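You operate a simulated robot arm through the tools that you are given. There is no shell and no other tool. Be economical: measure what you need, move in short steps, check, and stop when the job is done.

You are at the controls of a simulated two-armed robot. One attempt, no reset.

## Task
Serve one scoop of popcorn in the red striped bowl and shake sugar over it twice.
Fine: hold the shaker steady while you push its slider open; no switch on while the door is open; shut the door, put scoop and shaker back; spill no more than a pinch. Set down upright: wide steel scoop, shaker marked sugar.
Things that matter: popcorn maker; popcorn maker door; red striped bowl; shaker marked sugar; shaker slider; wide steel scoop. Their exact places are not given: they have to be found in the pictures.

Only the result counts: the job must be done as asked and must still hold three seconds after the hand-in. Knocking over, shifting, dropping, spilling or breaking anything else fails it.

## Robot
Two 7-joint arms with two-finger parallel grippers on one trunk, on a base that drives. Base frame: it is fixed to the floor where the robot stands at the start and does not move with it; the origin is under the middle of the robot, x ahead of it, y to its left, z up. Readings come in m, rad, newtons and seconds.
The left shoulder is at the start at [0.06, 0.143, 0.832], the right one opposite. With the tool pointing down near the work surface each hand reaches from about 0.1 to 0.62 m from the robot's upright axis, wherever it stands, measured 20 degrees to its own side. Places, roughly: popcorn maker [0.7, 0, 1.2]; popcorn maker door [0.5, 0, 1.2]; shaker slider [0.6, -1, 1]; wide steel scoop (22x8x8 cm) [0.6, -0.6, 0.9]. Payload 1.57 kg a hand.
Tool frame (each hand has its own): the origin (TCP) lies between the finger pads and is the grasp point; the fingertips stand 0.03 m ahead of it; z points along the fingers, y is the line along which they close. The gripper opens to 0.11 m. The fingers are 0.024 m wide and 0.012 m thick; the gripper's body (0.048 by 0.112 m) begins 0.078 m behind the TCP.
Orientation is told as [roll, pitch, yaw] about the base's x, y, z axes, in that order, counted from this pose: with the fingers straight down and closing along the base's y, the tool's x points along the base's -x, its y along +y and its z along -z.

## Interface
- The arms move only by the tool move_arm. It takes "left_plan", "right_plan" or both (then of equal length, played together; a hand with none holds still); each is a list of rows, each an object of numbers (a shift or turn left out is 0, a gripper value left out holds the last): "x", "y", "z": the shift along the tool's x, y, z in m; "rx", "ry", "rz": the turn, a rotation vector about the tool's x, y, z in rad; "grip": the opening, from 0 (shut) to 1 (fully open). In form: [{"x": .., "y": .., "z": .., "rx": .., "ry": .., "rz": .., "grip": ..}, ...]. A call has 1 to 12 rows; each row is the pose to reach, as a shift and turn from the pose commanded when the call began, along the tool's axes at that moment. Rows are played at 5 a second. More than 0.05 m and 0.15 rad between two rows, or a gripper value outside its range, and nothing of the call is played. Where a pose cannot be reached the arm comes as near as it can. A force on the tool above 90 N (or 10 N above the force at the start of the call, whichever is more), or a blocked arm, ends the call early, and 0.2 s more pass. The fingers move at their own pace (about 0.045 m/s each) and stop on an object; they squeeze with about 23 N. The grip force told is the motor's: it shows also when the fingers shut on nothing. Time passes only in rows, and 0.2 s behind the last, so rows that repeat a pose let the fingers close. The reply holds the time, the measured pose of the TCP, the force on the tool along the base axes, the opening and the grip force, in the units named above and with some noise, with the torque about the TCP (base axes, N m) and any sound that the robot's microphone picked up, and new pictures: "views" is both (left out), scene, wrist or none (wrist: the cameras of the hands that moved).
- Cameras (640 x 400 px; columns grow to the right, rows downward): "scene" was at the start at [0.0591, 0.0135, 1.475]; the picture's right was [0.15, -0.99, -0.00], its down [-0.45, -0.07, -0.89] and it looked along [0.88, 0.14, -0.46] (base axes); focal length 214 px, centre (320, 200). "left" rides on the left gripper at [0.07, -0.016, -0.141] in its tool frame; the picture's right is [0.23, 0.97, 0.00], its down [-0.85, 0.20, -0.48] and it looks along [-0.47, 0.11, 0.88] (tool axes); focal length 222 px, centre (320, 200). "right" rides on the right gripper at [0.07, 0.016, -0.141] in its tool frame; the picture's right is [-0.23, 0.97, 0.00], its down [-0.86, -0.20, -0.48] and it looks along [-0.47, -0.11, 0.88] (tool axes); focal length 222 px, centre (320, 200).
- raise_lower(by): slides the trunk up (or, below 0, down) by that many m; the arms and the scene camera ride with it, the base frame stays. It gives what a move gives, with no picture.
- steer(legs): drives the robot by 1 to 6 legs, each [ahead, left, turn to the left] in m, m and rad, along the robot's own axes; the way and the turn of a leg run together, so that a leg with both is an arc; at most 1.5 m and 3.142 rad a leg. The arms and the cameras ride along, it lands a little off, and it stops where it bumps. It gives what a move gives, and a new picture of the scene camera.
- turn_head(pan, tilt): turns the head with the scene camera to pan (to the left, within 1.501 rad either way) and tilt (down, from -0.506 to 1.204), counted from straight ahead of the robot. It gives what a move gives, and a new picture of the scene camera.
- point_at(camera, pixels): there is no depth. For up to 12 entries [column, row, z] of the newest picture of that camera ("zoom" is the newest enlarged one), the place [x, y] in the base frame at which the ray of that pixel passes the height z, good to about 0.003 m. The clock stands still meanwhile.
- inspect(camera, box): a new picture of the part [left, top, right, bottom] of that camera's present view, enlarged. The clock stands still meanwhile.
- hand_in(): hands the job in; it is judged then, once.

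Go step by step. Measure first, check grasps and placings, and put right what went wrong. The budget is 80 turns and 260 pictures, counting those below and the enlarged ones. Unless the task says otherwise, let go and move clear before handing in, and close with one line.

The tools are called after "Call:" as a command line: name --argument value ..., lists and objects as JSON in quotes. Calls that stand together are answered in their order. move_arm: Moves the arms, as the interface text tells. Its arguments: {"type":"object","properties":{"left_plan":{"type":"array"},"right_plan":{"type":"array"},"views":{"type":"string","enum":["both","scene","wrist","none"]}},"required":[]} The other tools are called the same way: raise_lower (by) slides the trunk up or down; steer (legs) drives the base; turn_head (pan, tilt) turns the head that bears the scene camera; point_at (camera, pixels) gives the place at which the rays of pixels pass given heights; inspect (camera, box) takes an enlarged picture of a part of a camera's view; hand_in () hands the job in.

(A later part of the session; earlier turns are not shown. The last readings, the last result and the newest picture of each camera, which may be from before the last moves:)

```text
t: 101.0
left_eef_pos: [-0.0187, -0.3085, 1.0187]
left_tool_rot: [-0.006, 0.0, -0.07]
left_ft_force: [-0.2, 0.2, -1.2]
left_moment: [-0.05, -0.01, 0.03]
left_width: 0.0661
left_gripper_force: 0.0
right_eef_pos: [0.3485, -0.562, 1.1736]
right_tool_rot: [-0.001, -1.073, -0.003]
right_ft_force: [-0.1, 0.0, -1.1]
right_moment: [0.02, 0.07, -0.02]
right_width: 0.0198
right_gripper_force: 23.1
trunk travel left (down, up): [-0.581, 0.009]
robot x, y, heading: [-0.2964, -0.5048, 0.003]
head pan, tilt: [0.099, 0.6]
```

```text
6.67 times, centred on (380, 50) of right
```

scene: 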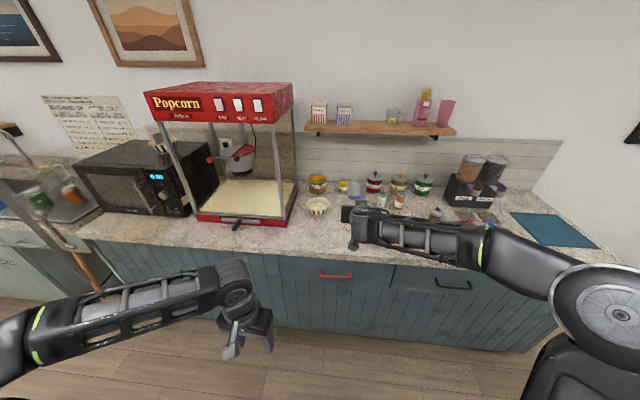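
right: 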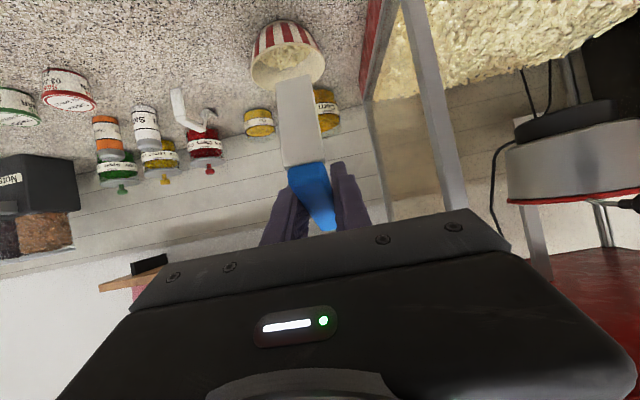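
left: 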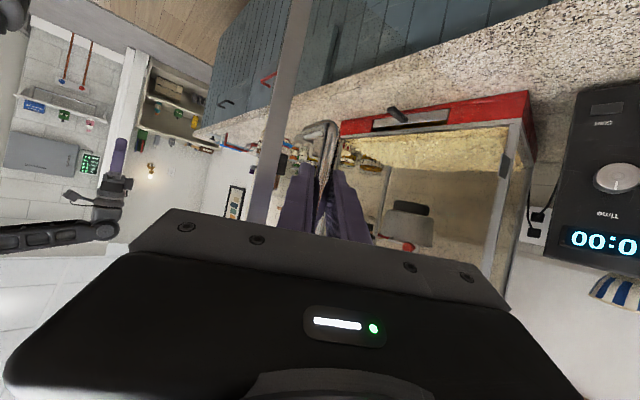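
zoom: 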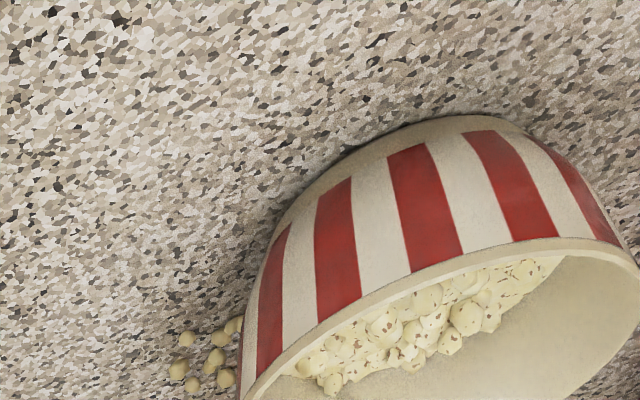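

Only a few kernels fell, about a pinch. Now I set the scoop back, first hovering above its old place with the hand pitched so the scoop is level.

Call:
move_arm --right_plan '[{"x": 0.0067, "z": 0.0346, "ry": 0.044, "grip": 0}, {"x": 0.0134, "z": 0.0692, "ry": 0.088}, {"x": 0.02, "z": 0.1037, "ry": 0.132}, {"x": 0.0267, "z": 0.1383, "ry": 0.177}, {"x": 0.0334, "z": 0.173, "ry": 0.22}, {"x": 0.0401, "z": 0.2075, "ry": 0.265}]' --views "none"

Call:
turn_head --pan -0.1 --tilt 0.6

Call:
inspect --camera "scene" --box '[270, 130, 398, 210]'

Call:
inspect --camera "right" --box '[160, 0, 480, 240]'

```text
t: 102.4
left_eef_pos: [-0.0182, -0.3078, 1.018]
left_tool_rot: [-0.005, 0.001, -0.07]
left_ft_force: [0.5, -0.3, -0.7]
left_moment: [-0.03, 0.0, 0.01]
left_width: 0.0659
left_gripper_force: 0.1
right_eef_pos: [0.5142, -0.5608, 1.0376]
right_tool_rot: [0.0, -0.81, -0.001]
right_ft_force: [0.3, -0.3, -0.9]
right_moment: [0.02, 0.08, -0.05]
right_width: 0.02
right_gripper_force: 22.5
trunk travel left (down, up): [-0.581, 0.009]
robot x, y, heading: [-0.3046, -0.5052, 0.007]
head pan, tilt: [0.099, 0.6]
```

```text
t: 103.2
left_eef_pos: [-0.0172, -0.3093, 1.0194]
left_tool_rot: [-0.008, 0.0, -0.069]
left_ft_force: [0.1, -0.3, -0.5]
left_moment: [-0.01, -0.01, 0.0]
left_width: 0.066
left_gripper_force: 0.1
right_eef_pos: [0.5124, -0.5619, 1.0402]
right_tool_rot: [0.001, -0.812, -0.001]
right_ft_force: [0.4, 0.1, -1.4]
right_moment: [0.0, 0.08, 0.02]
right_width: 0.02
right_gripper_force: 22.9
trunk travel left (down, up): [-0.581, 0.009]
robot x, y, heading: [-0.3034, -0.5049, 0.004]
head pan, tilt: [-0.099, 0.6]
```

scene: 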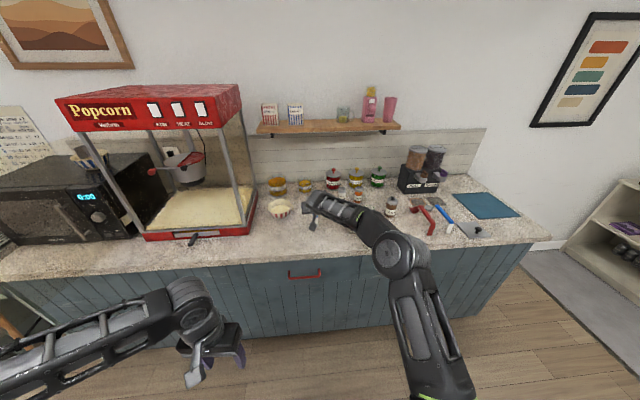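

```text
5.00 times, centred on (334, 170) of scene
```

zoom: 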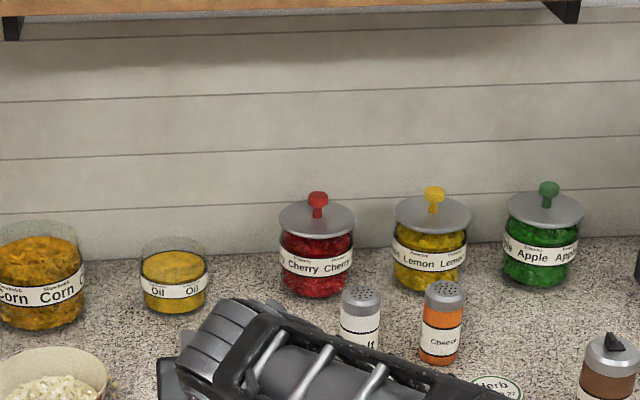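

```text
1.67 times, centred on (320, 120) of right
```

zoom: 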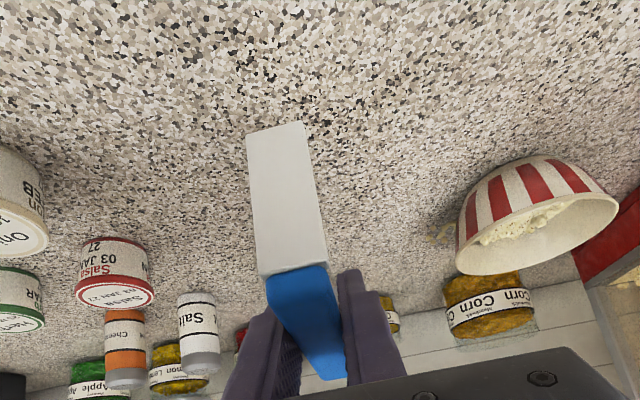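

I lower gently; contact will show in the force.

Call:
move_arm --right_plan '[{"x": 0.0109, "z": 0.0103, "grip": 0}, {"x": 0.0217, "z": 0.0207}, {"x": 0.0326, "z": 0.031}, {"x": 0.0413, "z": 0.0393}, {"x": 0.0471, "z": 0.0448}, {"x": 0.0507, "z": 0.0482}, {"x": 0.0543, "z": 0.0517}, {"x": 0.0572, "z": 0.0545}]' --views "wrist"

Call:
inspect --camera "scene" --box '[270, 160, 366, 220]'

```text
t: 105.0
left_eef_pos: [-0.0189, -0.3095, 1.0186]
left_tool_rot: [-0.007, -0.003, -0.07]
left_ft_force: [-0.6, -1.1, 0.0]
left_moment: [0.03, -0.01, 0.01]
left_width: 0.0663
left_gripper_force: 0.0
right_eef_pos: [0.5131, -0.5618, 0.9642]
right_tool_rot: [0.001, -0.815, -0.003]
right_ft_force: [-1.4, -0.7, 6.8]
right_moment: [-0.01, 0.46, -0.02]
right_width: 0.0194
right_gripper_force: 23.3
trunk travel left (down, up): [-0.581, 0.009]
robot x, y, heading: [-0.3015, -0.5034, 0.005]
head pan, tilt: [-0.099, 0.6]
```

right: 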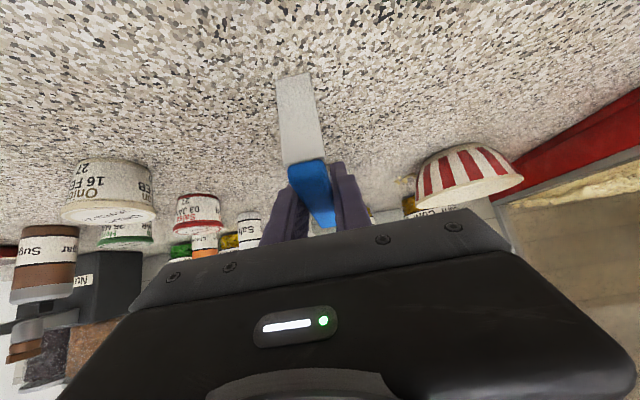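

```text
6.67 times, centred on (318, 190) of scene
```

zoom: 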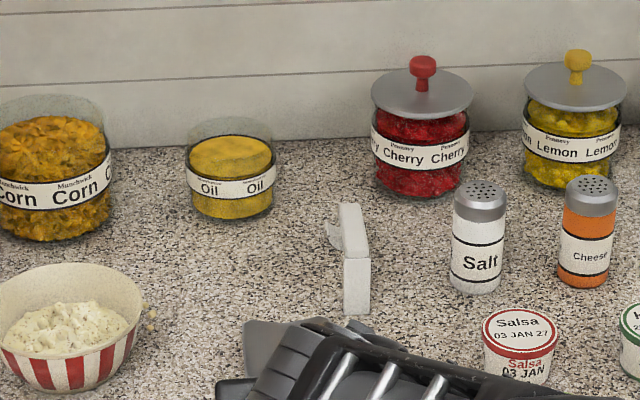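

The rear leg touches (7 N), with the nose barely up. I open the fingers and back straight out.

Call:
move_arm --right_plan '[{"grip": 0.25}, {"grip": 0.4}, {"grip": 1.0}, {"grip": 1.0}, {"grip": 1.0}, {"grip": 1.0}, {"z": -0.03, "grip": 1.0}, {"z": -0.07}, {"z": -0.11}, {"z": -0.15}]' --views "wrist"

Call:
inspect --camera "right" --box '[200, 40, 440, 190]'

Call:
inspect --camera "scene" --box '[270, 170, 366, 230]'

```text
t: 107.2
left_eef_pos: [-0.0187, -0.3088, 1.0185]
left_tool_rot: [-0.005, -0.003, -0.07]
left_ft_force: [-0.3, 0.2, -0.7]
left_moment: [0.01, -0.02, 0.02]
left_width: 0.0661
left_gripper_force: 0.0
right_eef_pos: [0.4045, -0.5633, 1.0664]
right_tool_rot: [0.0, -0.811, -0.003]
right_ft_force: [0.0, -0.4, 0.1]
right_moment: [-0.03, -0.01, 0.04]
right_width: 0.1101
right_gripper_force: 0.0
trunk travel left (down, up): [-0.581, 0.009]
robot x, y, heading: [-0.298, -0.504, 0.006]
head pan, tilt: [-0.099, 0.6]
```

right: 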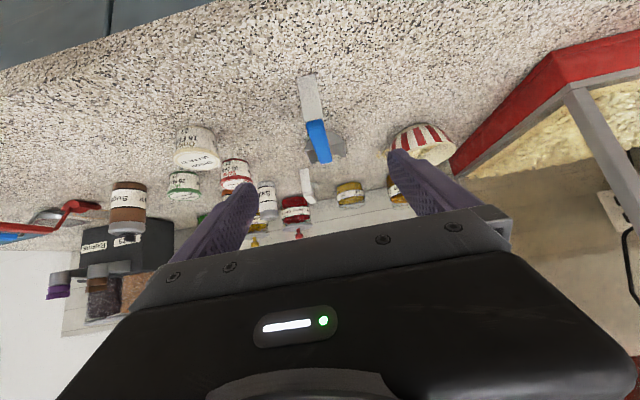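

```text
2.67 times, centred on (320, 115) of right
```

zoom: 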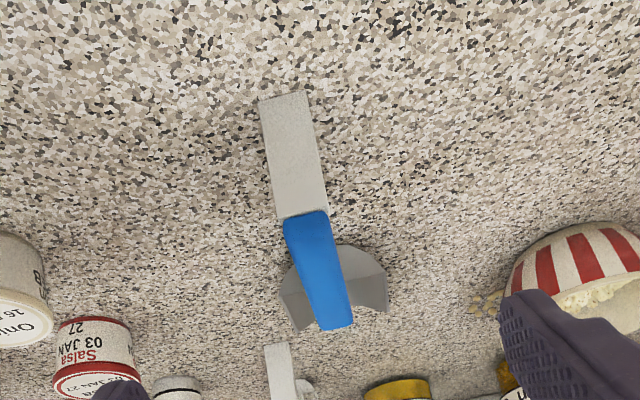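

```text
6.67 times, centred on (318, 200) of scene
```

zoom: 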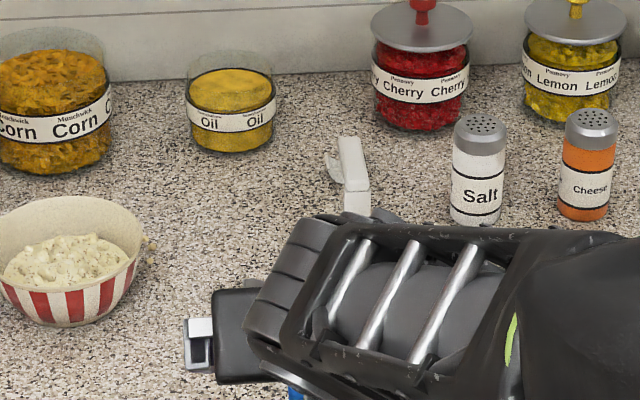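

The scoop stands upright in its place. I raise the right hand, drive to the shaker, and look at its slider.

Call:
move_arm --right_plan '[{"x": -0.029, "z": -0.0276, "grip": 1.0}, {"x": -0.058, "z": -0.055}, {"x": -0.08, "z": -0.09}]' --views "none"

Call:
steer --legs '[[0, -0.4, 0]]'

Call:
turn_head --pan -0.05 --tilt 0.65

Call:
inspect --camera "scene" --box '[270, 130, 398, 210]'

```text
t: 108.0
left_eef_pos: [-0.0191, -0.309, 1.0188]
left_tool_rot: [-0.006, -0.003, -0.07]
left_ft_force: [-0.6, 0.2, -0.4]
left_moment: [-0.01, -0.05, -0.01]
left_width: 0.0658
left_gripper_force: 0.1
right_eef_pos: [0.3916, -0.5634, 1.1853]
right_tool_rot: [-0.001, -0.81, -0.002]
right_ft_force: [-0.3, 0.4, -0.3]
right_moment: [-0.01, -0.05, -0.02]
right_width: 0.1099
right_gripper_force: 0.0
trunk travel left (down, up): [-0.581, 0.009]
robot x, y, heading: [-0.3002, -0.5035, 0.005]
head pan, tilt: [-0.099, 0.6]
```

```text
t: 110.5
left_eef_pos: [-0.0161, -0.7121, 1.0192]
left_tool_rot: [-0.004, 0.001, -0.067]
left_ft_force: [0.4, 0.2, -0.1]
left_moment: [0.05, -0.02, 0.03]
left_width: 0.0659
left_gripper_force: 0.1
right_eef_pos: [0.3964, -0.9656, 1.1835]
right_tool_rot: [0.001, -0.809, 0.003]
right_ft_force: [0.0, 0.0, -0.2]
right_moment: [-0.03, 0.01, 0.01]
right_width: 0.1102
right_gripper_force: 0.1
trunk travel left (down, up): [-0.581, 0.009]
robot x, y, heading: [-0.2975, -0.9094, 0.015]
head pan, tilt: [-0.099, 0.6]
```

scene: 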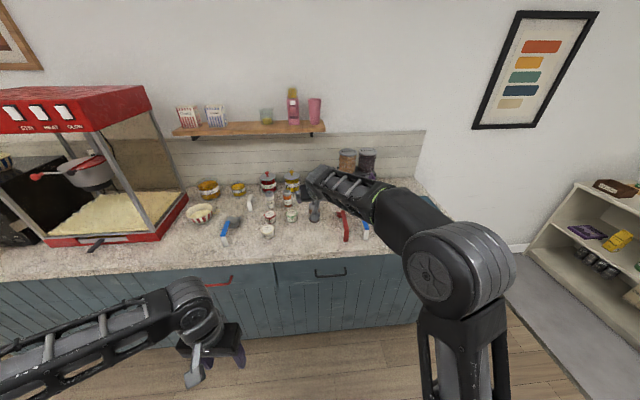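

```text
t: 111.1
left_eef_pos: [-0.0167, -0.7114, 1.0177]
left_tool_rot: [-0.007, 0.002, -0.065]
left_ft_force: [0.9, -1.0, -0.2]
left_moment: [0.0, 0.0, -0.04]
left_width: 0.0659
left_gripper_force: 0.0
right_eef_pos: [0.3973, -0.9643, 1.1836]
right_tool_rot: [0.0, -0.81, 0.001]
right_ft_force: [-0.6, -0.7, 0.8]
right_moment: [-0.01, -0.01, -0.01]
right_width: 0.11
right_gripper_force: 0.1
trunk travel left (down, up): [-0.581, 0.009]
robot x, y, heading: [-0.2986, -0.906, 0.01]
head pan, tilt: [-0.051, 0.649]
```

scene: 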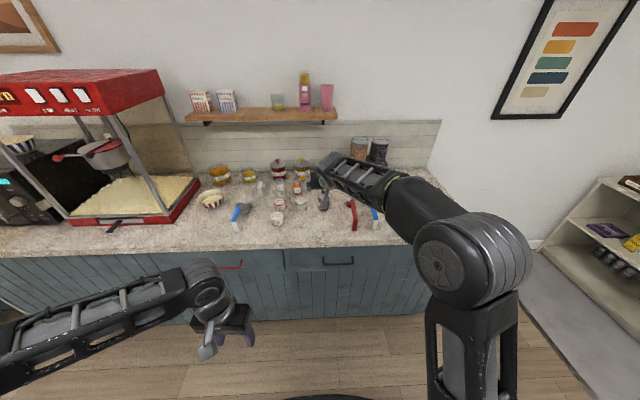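

```text
5.00 times, centred on (334, 170) of scene
```

zoom: 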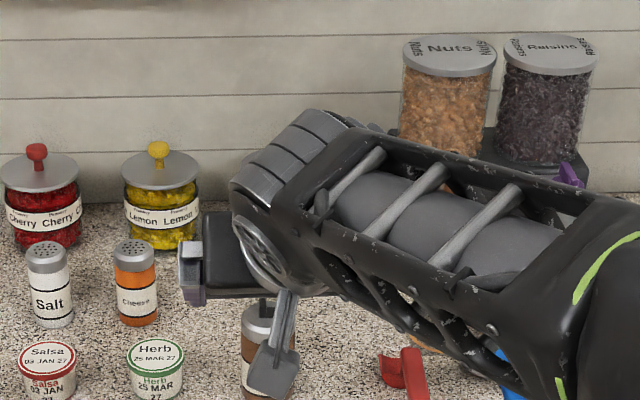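

I look at the shaker's cap with the wrist camera, then test how far the hand can roll the other way in free air.

Call:
inspect --camera "right" --box '[240, 60, 400, 190]'

Call:
move_arm --right_plan '[{"ry": -0.13}, {"ry": -0.26}, {"ry": -0.39}]' --views "none"

Call:
move_arm --right_plan '[{"rz": -0.14}, {"rz": -0.28}, {"rz": -0.42}, {"rz": -0.56}, {"rz": -0.7}, {"rz": -0.84}, {"rz": -0.98}, {"rz": -1.12}, {"rz": -1.26}, {"rz": -1.4}, {"rz": -1.54}, {"rz": -1.68}]' --views "none"

Call:
inspect --camera "scene" --box '[270, 150, 366, 210]'

```text
3.08 times, centred on (320, 125) of right
```

zoom: 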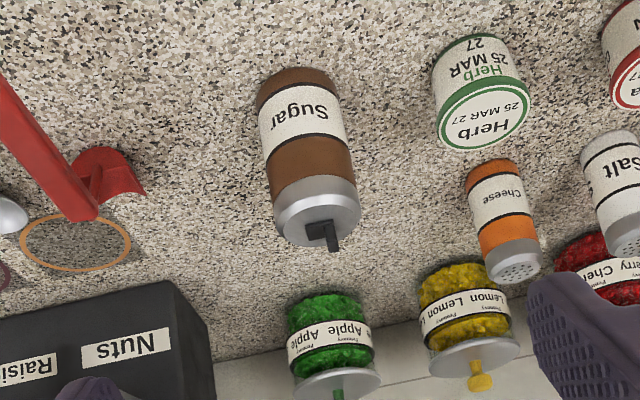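

```text
t: 111.9
left_eef_pos: [-0.0166, -0.7104, 1.0184]
left_tool_rot: [-0.005, -0.002, -0.064]
left_ft_force: [-0.3, -0.6, 0.3]
left_moment: [0.0, 0.0, 0.02]
left_width: 0.066
left_gripper_force: 0.1
right_eef_pos: [0.3952, -0.9595, 1.1841]
right_tool_rot: [0.002, -1.198, 0.005]
right_ft_force: [-0.2, -0.8, 1.1]
right_moment: [-0.03, 0.03, -0.03]
right_width: 0.1099
right_gripper_force: 0.1
trunk travel left (down, up): [-0.581, 0.009]
robot x, y, heading: [-0.2984, -0.9104, 0.008]
head pan, tilt: [-0.051, 0.649]
```

```text
t: 114.5
left_eef_pos: [-0.0149, -0.7117, 1.0195]
left_tool_rot: [-0.008, 0.0, -0.065]
left_ft_force: [0.3, -0.1, 0.3]
left_moment: [0.0, 0.0, 0.02]
left_width: 0.0659
left_gripper_force: 0.0
right_eef_pos: [0.3954, -0.9632, 1.1844]
right_tool_rot: [-1.2, 0.104, 1.613]
right_ft_force: [-0.3, 0.0, 0.4]
right_moment: [0.01, 0.03, 0.02]
right_width: 0.1096
right_gripper_force: 0.0
trunk travel left (down, up): [-0.581, 0.009]
robot x, y, heading: [-0.3, -0.9116, 0.01]
head pan, tilt: [-0.051, 0.649]
```

```text
6.67 times, centred on (318, 180) of scene
```

zoom: 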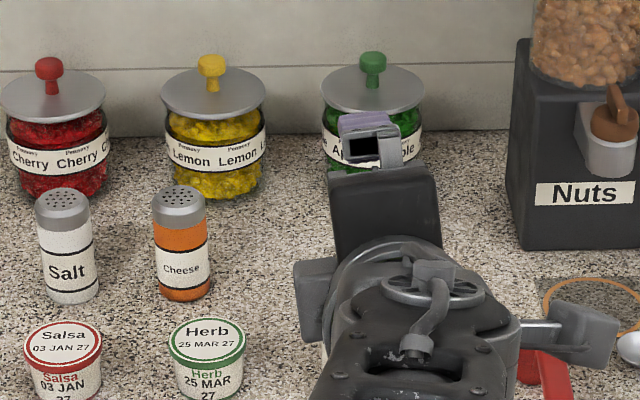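

Rolling −1.68 rad worked without drift. I test up to −2.9.

Call:
move_arm --right_plan '[{"rz": -0.14}, {"rz": -0.28}, {"rz": -0.42}, {"rz": -0.56}, {"rz": -0.7}, {"rz": -0.84}, {"rz": -0.98}, {"rz": -1.12}, {"rz": -1.26}, {"rz": -1.4}]' --views "none"

Call:
inspect --camera "scene" --box '[240, 120, 400, 220]'

```text
t: 116.7
left_eef_pos: [-0.0169, -0.7114, 1.0192]
left_tool_rot: [-0.006, 0.0, -0.065]
left_ft_force: [-0.3, -0.1, 0.3]
left_moment: [-0.02, -0.01, 0.04]
left_width: 0.066
left_gripper_force: 0.1
right_eef_pos: [0.3961, -0.9645, 1.1843]
right_tool_rot: [-0.151, 1.198, 2.981]
right_ft_force: [0.3, 0.4, 0.6]
right_moment: [0.04, -0.01, 0.0]
right_width: 0.11
right_gripper_force: 0.0
trunk travel left (down, up): [-0.581, 0.009]
robot x, y, heading: [-0.2978, -0.9084, 0.01]
head pan, tilt: [-0.051, 0.649]
```

```text
4.00 times, centred on (320, 170) of scene
```

zoom: 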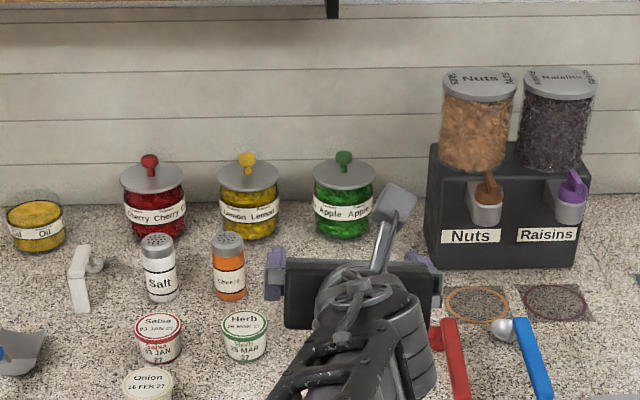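

The hand can roll a full half turn, so a complete inversion of the shaker is possible. I lift the hand out of view and study the slider closely.

Call:
move_arm --right_plan '[{"z": -0.05, "rz": -0.06}, {"z": -0.1, "rz": -0.06}, {"z": -0.1, "x": 0.05, "rz": -0.06}]' --views "scene"

Call:
inspect --camera "scene" --box '[308, 180, 340, 212]'

Call:
inspect --camera "right" --box '[200, 50, 440, 200]'

```text
t: 117.5
left_eef_pos: [-0.0154, -0.7128, 1.0191]
left_tool_rot: [-0.003, -0.003, -0.066]
left_ft_force: [0.5, -0.6, -1.0]
left_moment: [0.04, 0.02, 0.03]
left_width: 0.0659
left_gripper_force: 0.1
right_eef_pos: [0.3258, -0.967, 1.2641]
right_tool_rot: [-0.003, 1.199, 3.141]
right_ft_force: [0.3, -0.9, 0.4]
right_moment: [0.01, 0.0, 0.06]
right_width: 0.1099
right_gripper_force: 0.1
trunk travel left (down, up): [-0.581, 0.009]
robot x, y, heading: [-0.3, -0.9097, 0.013]
head pan, tilt: [-0.051, 0.649]
```

scene: 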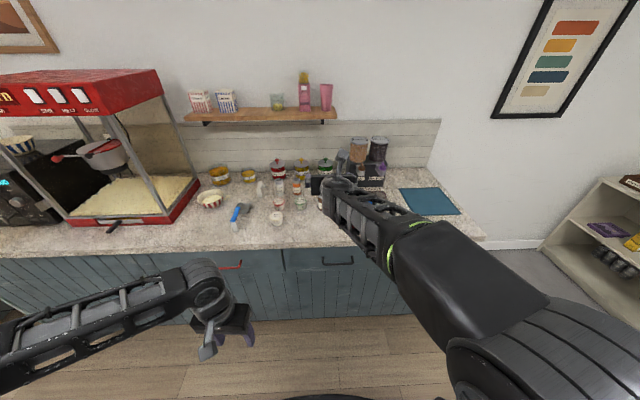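

```text
12.50 times, centred on (324, 196) of scene
```

zoom: 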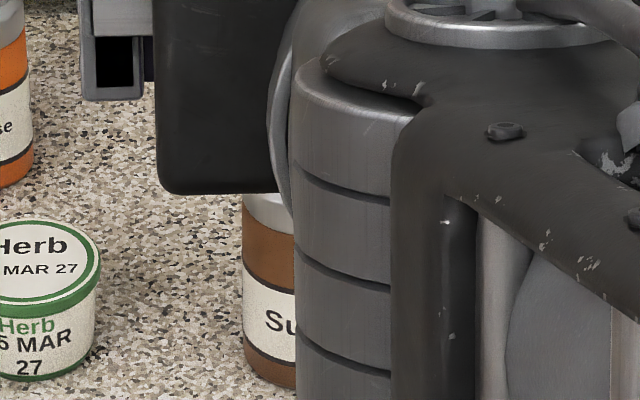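

```text
2.67 times, centred on (320, 125) of right
```

zoom: 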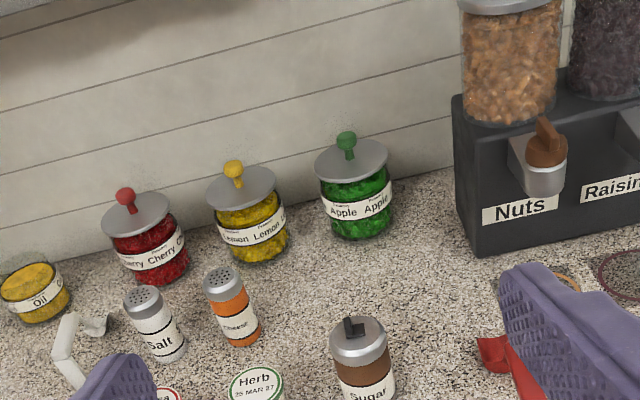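

Now the wrist camera sees the cap from above, upright. I zoom into it.

Call:
inspect --camera "right" --box '[312, 160, 360, 200]'

Call:
point_at --camera "right" --pixels '[[335, 177, 0.985], [334, 172, 1.0], [323, 177, 0.98], [345, 178, 0.98]]'

```text
10.00 times, centred on (336, 180) of right
```

zoom: 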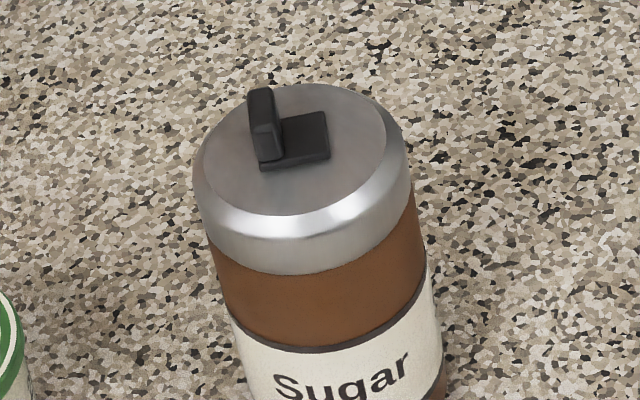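

```text
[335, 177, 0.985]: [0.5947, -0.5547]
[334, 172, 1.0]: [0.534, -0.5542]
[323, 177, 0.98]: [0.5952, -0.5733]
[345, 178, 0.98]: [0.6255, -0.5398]
```

Call:
point_at --camera "zoom" --pixels '[[194, 160, 0.985], [404, 160, 0.985], [292, 150, 0.985], [292, 215, 0.985], [260, 92, 1.005], [262, 165, 0.99], [295, 145, 0.99]]'

```text
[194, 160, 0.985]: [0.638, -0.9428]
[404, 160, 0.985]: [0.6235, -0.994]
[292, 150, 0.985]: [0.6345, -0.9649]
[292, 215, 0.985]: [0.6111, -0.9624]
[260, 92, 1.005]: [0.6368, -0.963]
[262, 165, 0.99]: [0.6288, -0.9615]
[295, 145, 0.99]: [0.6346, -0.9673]
```

The shaker's axis is at about (0.63, −0.967), 53 mm wide, with the slider tab on its left end. I lower and retract the right hand, then drive up to the shaker so that both arms can reach.

Call:
move_arm --right_plan '[{"x": -0.044, "y": -0.008}, {"x": -0.088, "y": -0.016}, {"x": -0.132, "y": -0.024}, {"x": -0.176, "y": -0.032}, {"x": -0.219, "y": -0.04, "z": -0.0017}]' --views "none"

Call:
steer --legs '[[0, -0.04, -0.01], [0.28, 0, 0]]'

Call:
inspect --camera "right" --box '[200, 50, 440, 200]'

```text
t: 118.7
left_eef_pos: [-0.0166, -0.7103, 1.0183]
left_tool_rot: [-0.006, 0.0, -0.065]
left_ft_force: [0.6, -0.2, -0.8]
left_moment: [-0.03, 0.0, 0.02]
left_width: 0.066
left_gripper_force: 0.1
right_eef_pos: [0.2409, -0.9239, 1.0636]
right_tool_rot: [-0.004, 1.2, 3.138]
right_ft_force: [0.0, -0.7, -0.2]
right_moment: [0.03, 0.02, 0.0]
right_width: 0.1099
right_gripper_force: 0.1
trunk travel left (down, up): [-0.581, 0.009]
robot x, y, heading: [-0.3001, -0.908, 0.014]
head pan, tilt: [-0.051, 0.649]
```

```text
t: 121.1
left_eef_pos: [0.2645, -0.7552, 1.0189]
left_tool_rot: [-0.006, 0.001, -0.077]
left_ft_force: [0.1, 0.2, -1.4]
left_moment: [0.02, 0.05, -0.01]
left_width: 0.0657
left_gripper_force: 0.0
right_eef_pos: [0.5219, -0.9728, 1.063]
right_tool_rot: [-0.003, 1.198, 3.129]
right_ft_force: [0.6, -0.3, 1.1]
right_moment: [0.0, 0.02, 0.01]
right_width: 0.11
right_gripper_force: 0.1
trunk travel left (down, up): [-0.581, 0.009]
robot x, y, heading: [-0.0206, -0.9476, -0.009]
head pan, tilt: [-0.051, 0.649]
```

scene: 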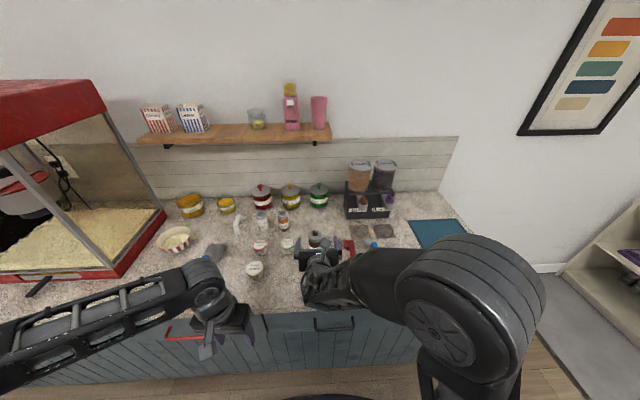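

```text
2.67 times, centred on (320, 125) of right
```

zoom: 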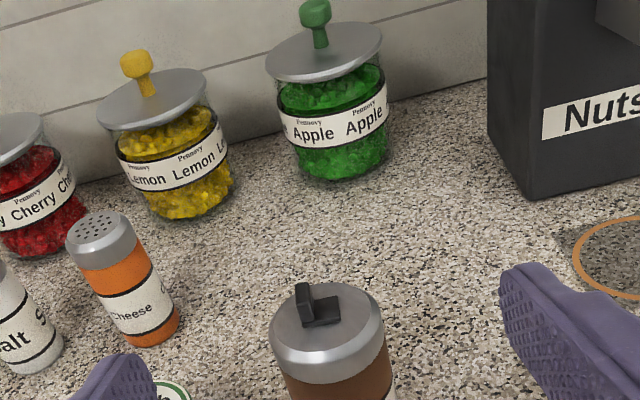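

The shaker is centred between the fingers. I narrow the opening a bit, descend, and advance around the body.

Call:
move_arm --right_plan '[{"x": -0.027, "y": -0.002, "z": 0.015, "grip": 0.75}, {"x": -0.054, "y": -0.004, "z": 0.03, "grip": 0.75}, {"x": -0.081, "y": -0.006, "z": 0.0454, "grip": 0.75}, {"x": -0.081, "y": -0.006, "z": 0.08}, {"x": -0.081, "y": -0.006, "z": 0.115}, {"x": -0.081, "y": -0.006, "z": 0.145}]' --views "wrist"

Call:
inspect --camera "right" --box '[220, 120, 420, 245]'

```text
t: 122.5
left_eef_pos: [0.2639, -0.7558, 1.0189]
left_tool_rot: [-0.008, 0.0, -0.076]
left_ft_force: [-0.9, -0.7, 0.2]
left_moment: [-0.03, 0.02, -0.03]
left_width: 0.0662
left_gripper_force: 0.0
right_eef_pos: [0.625, -0.968, 0.9346]
right_tool_rot: [-0.004, 1.199, 3.128]
right_ft_force: [0.6, 0.3, 0.2]
right_moment: [-0.02, -0.01, 0.0]
right_width: 0.0825
right_gripper_force: 0.0
trunk travel left (down, up): [-0.581, 0.009]
robot x, y, heading: [-0.0176, -0.9453, -0.004]
head pan, tilt: [-0.051, 0.649]
```

right: 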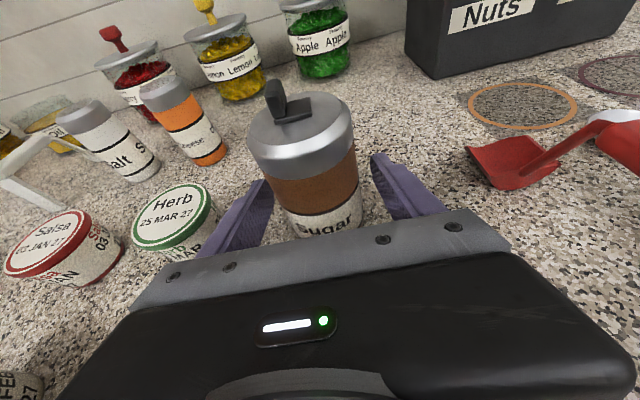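

```text
3.20 times, centred on (320, 182) of right
```

zoom: 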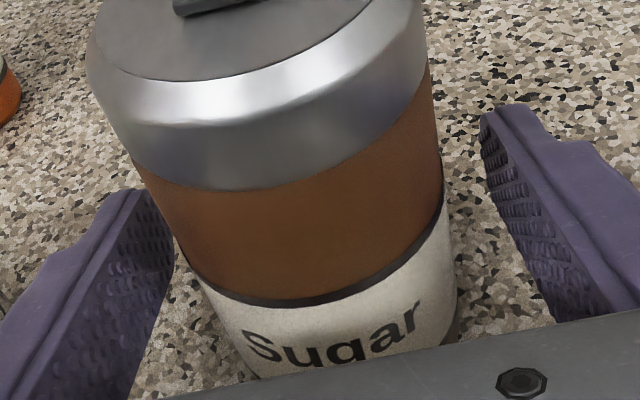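

Call:
move_arm --right_plan '[{"grip": 0}, {"grip": 0}, {"grip": 0}, {"grip": 0}]' --views "wrist"

Call:
inspect --camera "right" --box '[240, 60, 400, 185]'

Call:
point_at --camera "zoom" --pixels '[[320, 200, 1.0]]'

```text
t: 123.5
left_eef_pos: [0.2643, -0.7563, 1.0184]
left_tool_rot: [-0.008, -0.001, -0.077]
left_ft_force: [0.9, -0.1, -0.3]
left_moment: [0.0, 0.02, -0.03]
left_width: 0.0662
left_gripper_force: 0.1
right_eef_pos: [0.623, -0.9673, 0.9352]
right_tool_rot: [-0.004, 1.2, 3.128]
right_ft_force: [-1.0, 0.5, 1.2]
right_moment: [-0.02, 0.0, 0.01]
right_width: 0.0532
right_gripper_force: 22.4
trunk travel left (down, up): [-0.581, 0.009]
robot x, y, heading: [-0.02, -0.9482, -0.002]
head pan, tilt: [-0.051, 0.649]
```

right: 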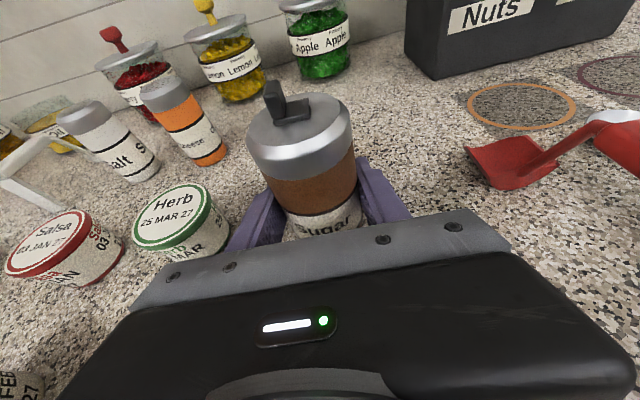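

```text
3.20 times, centred on (320, 122) of right
```

zoom: 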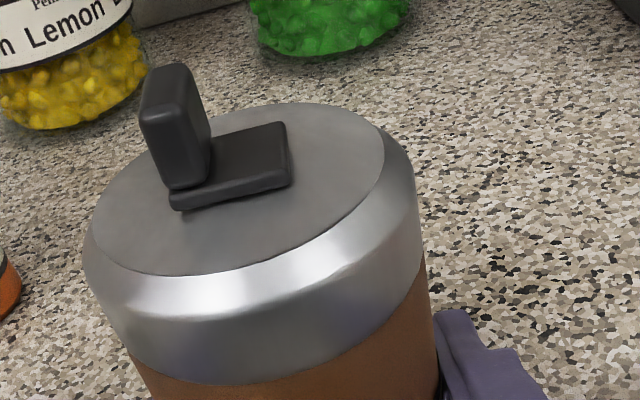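

```text
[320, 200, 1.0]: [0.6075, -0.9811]
```

Call:
point_at --camera "zoom" --pixels '[[93, 215, 0.985], [385, 150, 0.985], [205, 272, 0.985], [295, 103, 0.985], [172, 190, 0.988], [290, 185, 0.988], [280, 125, 0.988], [165, 105, 1.005], [190, 180, 0.99]]'

```text
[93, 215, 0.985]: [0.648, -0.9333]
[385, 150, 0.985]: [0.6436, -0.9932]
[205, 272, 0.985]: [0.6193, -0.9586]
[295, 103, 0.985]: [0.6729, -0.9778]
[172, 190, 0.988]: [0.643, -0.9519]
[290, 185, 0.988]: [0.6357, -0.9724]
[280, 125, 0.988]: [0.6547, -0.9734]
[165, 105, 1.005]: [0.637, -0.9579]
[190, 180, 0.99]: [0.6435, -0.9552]
```

The shaker is held firmly (53 mm). The slider's tab stands at about (0.628, −0.956), z 1.00–1.01. I bring the left hand over it, pointing down with a small opening.

Call:
move_arm --left_plan '[{"z": -0.04, "grip": 0.35}, {"z": -0.08, "grip": 0.35}, {"z": -0.112, "grip": 0.35}, {"x": -0.042, "y": -0.019, "z": -0.112, "rz": -0.009}, {"x": -0.084, "y": -0.038, "z": -0.112, "rz": -0.017}, {"x": -0.126, "y": -0.057, "z": -0.112, "rz": -0.026}, {"x": -0.168, "y": -0.076, "z": -0.112, "rz": -0.034}, {"x": -0.21, "y": -0.095, "z": -0.112, "rz": -0.043}, {"x": -0.252, "y": -0.114, "z": -0.112, "rz": -0.051}, {"x": -0.294, "y": -0.133, "z": -0.112, "rz": -0.06}, {"x": -0.336, "y": -0.152, "z": -0.112, "rz": -0.068}, {"x": -0.378, "y": -0.171, "z": -0.112, "rz": -0.077}]'

```text
t: 126.1
left_eef_pos: [0.564, -0.9435, 1.0919]
left_tool_rot: [-0.008, -0.023, 0.0]
left_ft_force: [0.2, -0.3, -0.2]
left_moment: [0.02, 0.01, -0.01]
left_width: 0.0386
left_gripper_force: 0.0
left hand out of reach, approached as far as the arm can: row 3, 10, 11, 12
right_eef_pos: [0.6242, -0.9674, 0.935]
right_tool_rot: [-0.004, 1.202, 3.127]
right_ft_force: [0.1, -0.9, -0.3]
right_moment: [0.01, 0.01, 0.0]
right_width: 0.0534
right_gripper_force: 22.9
trunk travel left (down, up): [-0.581, 0.009]
robot x, y, heading: [-0.023, -0.9485, -0.002]
head pan, tilt: [-0.051, 0.649]
```

scene: 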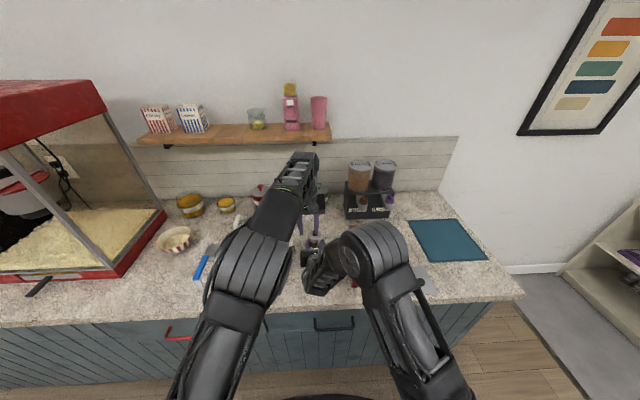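
left: 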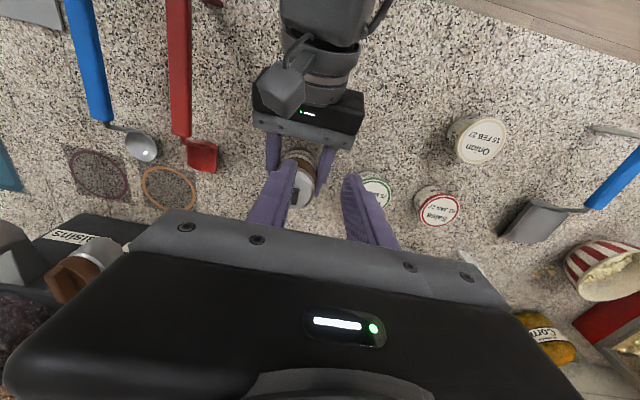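

The left arm's straight-down reach ends at x≈0.564. I pitch the hand 0.35 rad forward and hover just above the tab.

Call:
move_arm --left_plan '[{"x": -0.018, "y": -0.004, "z": 0.006, "ry": -0.11}, {"x": -0.037, "y": -0.008, "z": 0.012, "ry": -0.22}, {"x": -0.055, "y": -0.0125, "z": 0.018, "ry": -0.33}]'

Call:
inspect --camera "left" --box '[240, 120, 400, 245]'

Call:
inspect --camera "right" --box '[220, 40, 420, 165]'

```text
t: 126.9
left_eef_pos: [0.622, -0.9532, 1.0759]
left_tool_rot: [-0.006, -0.335, 0.002]
left_ft_force: [0.7, -0.1, 0.0]
left_moment: [0.02, 0.01, -0.02]
left_width: 0.0383
left_gripper_force: 0.0
right_eef_pos: [0.624, -0.968, 0.9344]
right_tool_rot: [-0.006, 1.2, 3.128]
right_ft_force: [0.2, -0.9, -0.5]
right_moment: [-0.01, -0.02, -0.01]
right_width: 0.0533
right_gripper_force: 22.8
trunk travel left (down, up): [-0.581, 0.009]
robot x, y, heading: [-0.0242, -0.9498, -0.007]
head pan, tilt: [-0.051, 0.649]
```

scene: 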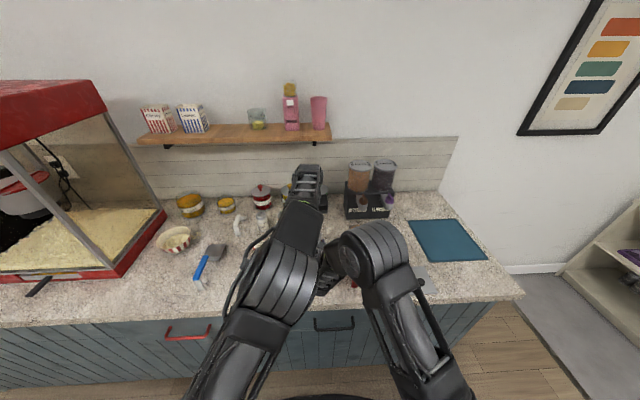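
left: 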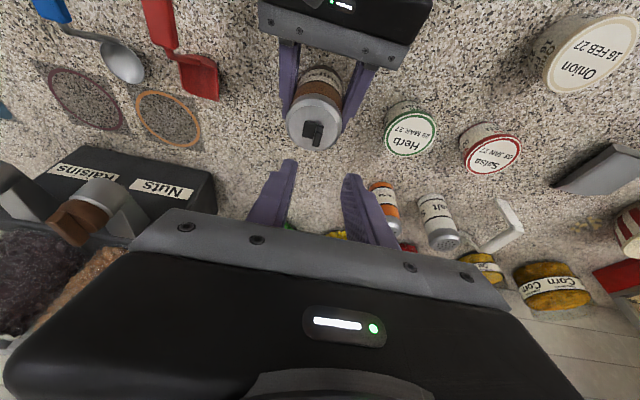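

```text
3.20 times, centred on (320, 182) of left
```

zoom: 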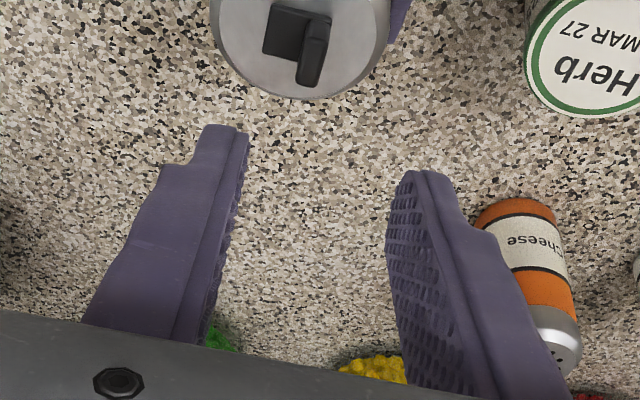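

```text
3.20 times, centred on (320, 102) of right
```

zoom: 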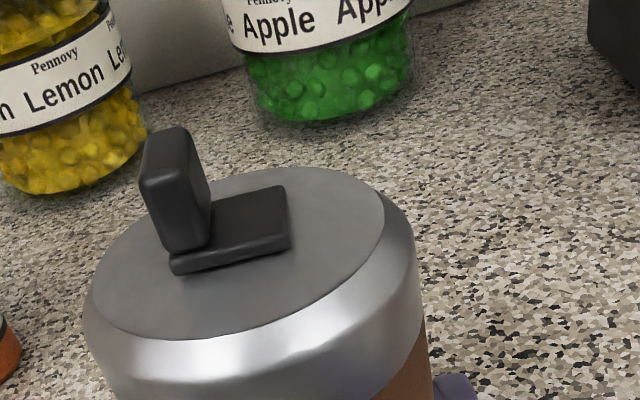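

Call:
point_at --camera "zoom" --pixels '[[320, 200, 1.0]]'

Call:
inspect --camera "left" --box '[270, 80, 370, 180]'

Call:
point_at --camera "left" --pixels '[[322, 125, 1.012], [315, 146, 1.012], [303, 135, 0.998], [318, 142, 1.005], [287, 120, 0.994], [342, 130, 0.994], [313, 150, 0.994]]'

```text
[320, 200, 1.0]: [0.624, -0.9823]
```

```text
4.00 times, centred on (320, 130) of left
```

zoom: 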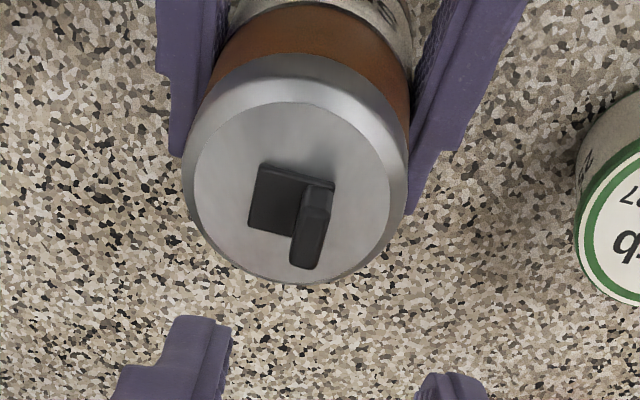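

```text
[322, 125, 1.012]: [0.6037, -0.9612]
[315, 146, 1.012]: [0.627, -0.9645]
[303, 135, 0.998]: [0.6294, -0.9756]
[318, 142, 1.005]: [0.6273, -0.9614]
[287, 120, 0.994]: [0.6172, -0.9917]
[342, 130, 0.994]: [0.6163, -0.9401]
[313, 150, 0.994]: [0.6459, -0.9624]
```

The tab is at about (0.62, −0.960). I lower the open fingers to straddle it.

Call:
move_arm --left_plan '[{"x": 0.006, "y": -0.003, "z": 0.012}, {"x": 0.0125, "y": -0.006, "z": 0.026}, {"x": 0.0188, "y": -0.006, "z": 0.039}]' --views "none"

Call:
inspect --camera "right" --box '[220, 40, 420, 165]'

Call:
inspect --camera "left" --box '[250, 100, 390, 220]'

```text
t: 127.7
left_eef_pos: [0.6181, -0.9607, 1.0333]
left_tool_rot: [-0.009, -0.332, 0.001]
left_ft_force: [0.2, 0.2, -1.1]
left_moment: [0.01, -0.01, 0.04]
left_width: 0.0384
left_gripper_force: 0.1
right_eef_pos: [0.6253, -0.9657, 0.9345]
right_tool_rot: [-0.003, 1.2, 3.127]
right_ft_force: [-0.5, 0.2, -0.3]
right_moment: [-0.04, -0.03, 0.01]
right_width: 0.053
right_gripper_force: 23.2
trunk travel left (down, up): [-0.581, 0.009]
robot x, y, heading: [-0.0195, -0.9498, -0.003]
head pan, tilt: [-0.051, 0.649]
```

```text
3.20 times, centred on (320, 102) of right
```

zoom: 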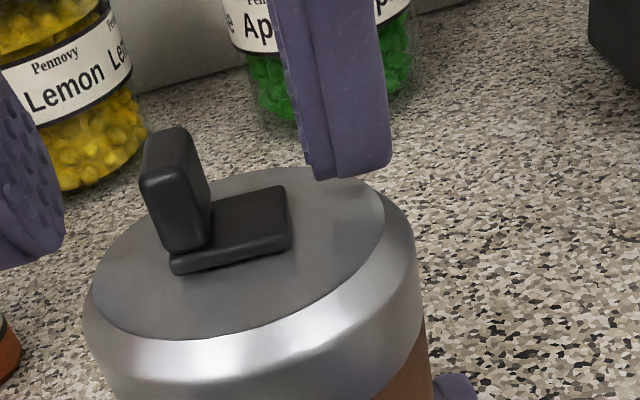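

```text
3.33 times, centred on (320, 160) of left
```

zoom: 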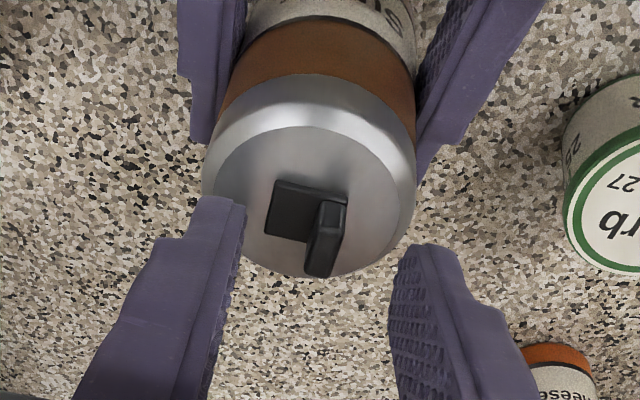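

The fingers straddle the tab with good alignment. I close on it.

Call:
move_arm --left_plan '[{"grip": 0.25}, {"grip": 0.15}, {"grip": 0.0}, {"grip": 0.0}, {"grip": 0.0}]' --views "none"

Call:
inspect --camera "right" --box '[220, 40, 420, 165]'

```text
t: 128.9
left_eef_pos: [0.618, -0.9608, 1.0319]
left_tool_rot: [-0.008, -0.33, 0.002]
left_ft_force: [2.0, 0.0, 0.0]
left_moment: [-0.05, -0.16, -0.1]
left_width: 0.0166
left_gripper_force: 23.0
right_eef_pos: [0.6231, -0.9681, 0.935]
right_tool_rot: [-0.004, 1.2, 3.127]
right_ft_force: [-3.0, 0.6, -0.3]
right_moment: [0.09, -0.07, 0.08]
right_width: 0.0536
right_gripper_force: 23.1
trunk travel left (down, up): [-0.581, 0.009]
robot x, y, heading: [-0.022, -0.9512, 0.001]
head pan, tilt: [-0.051, 0.649]
```

```text
3.20 times, centred on (320, 102) of right
5 turns are left
```

zoom: 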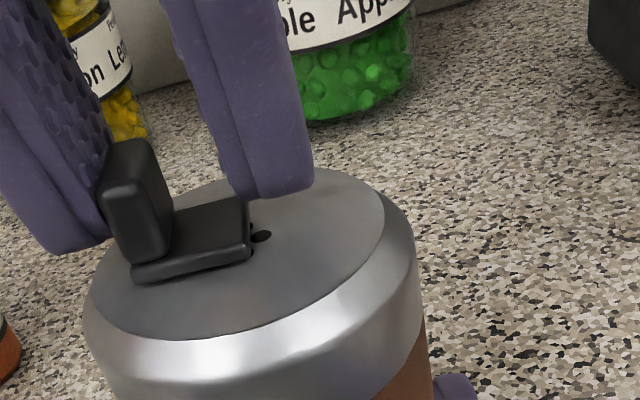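

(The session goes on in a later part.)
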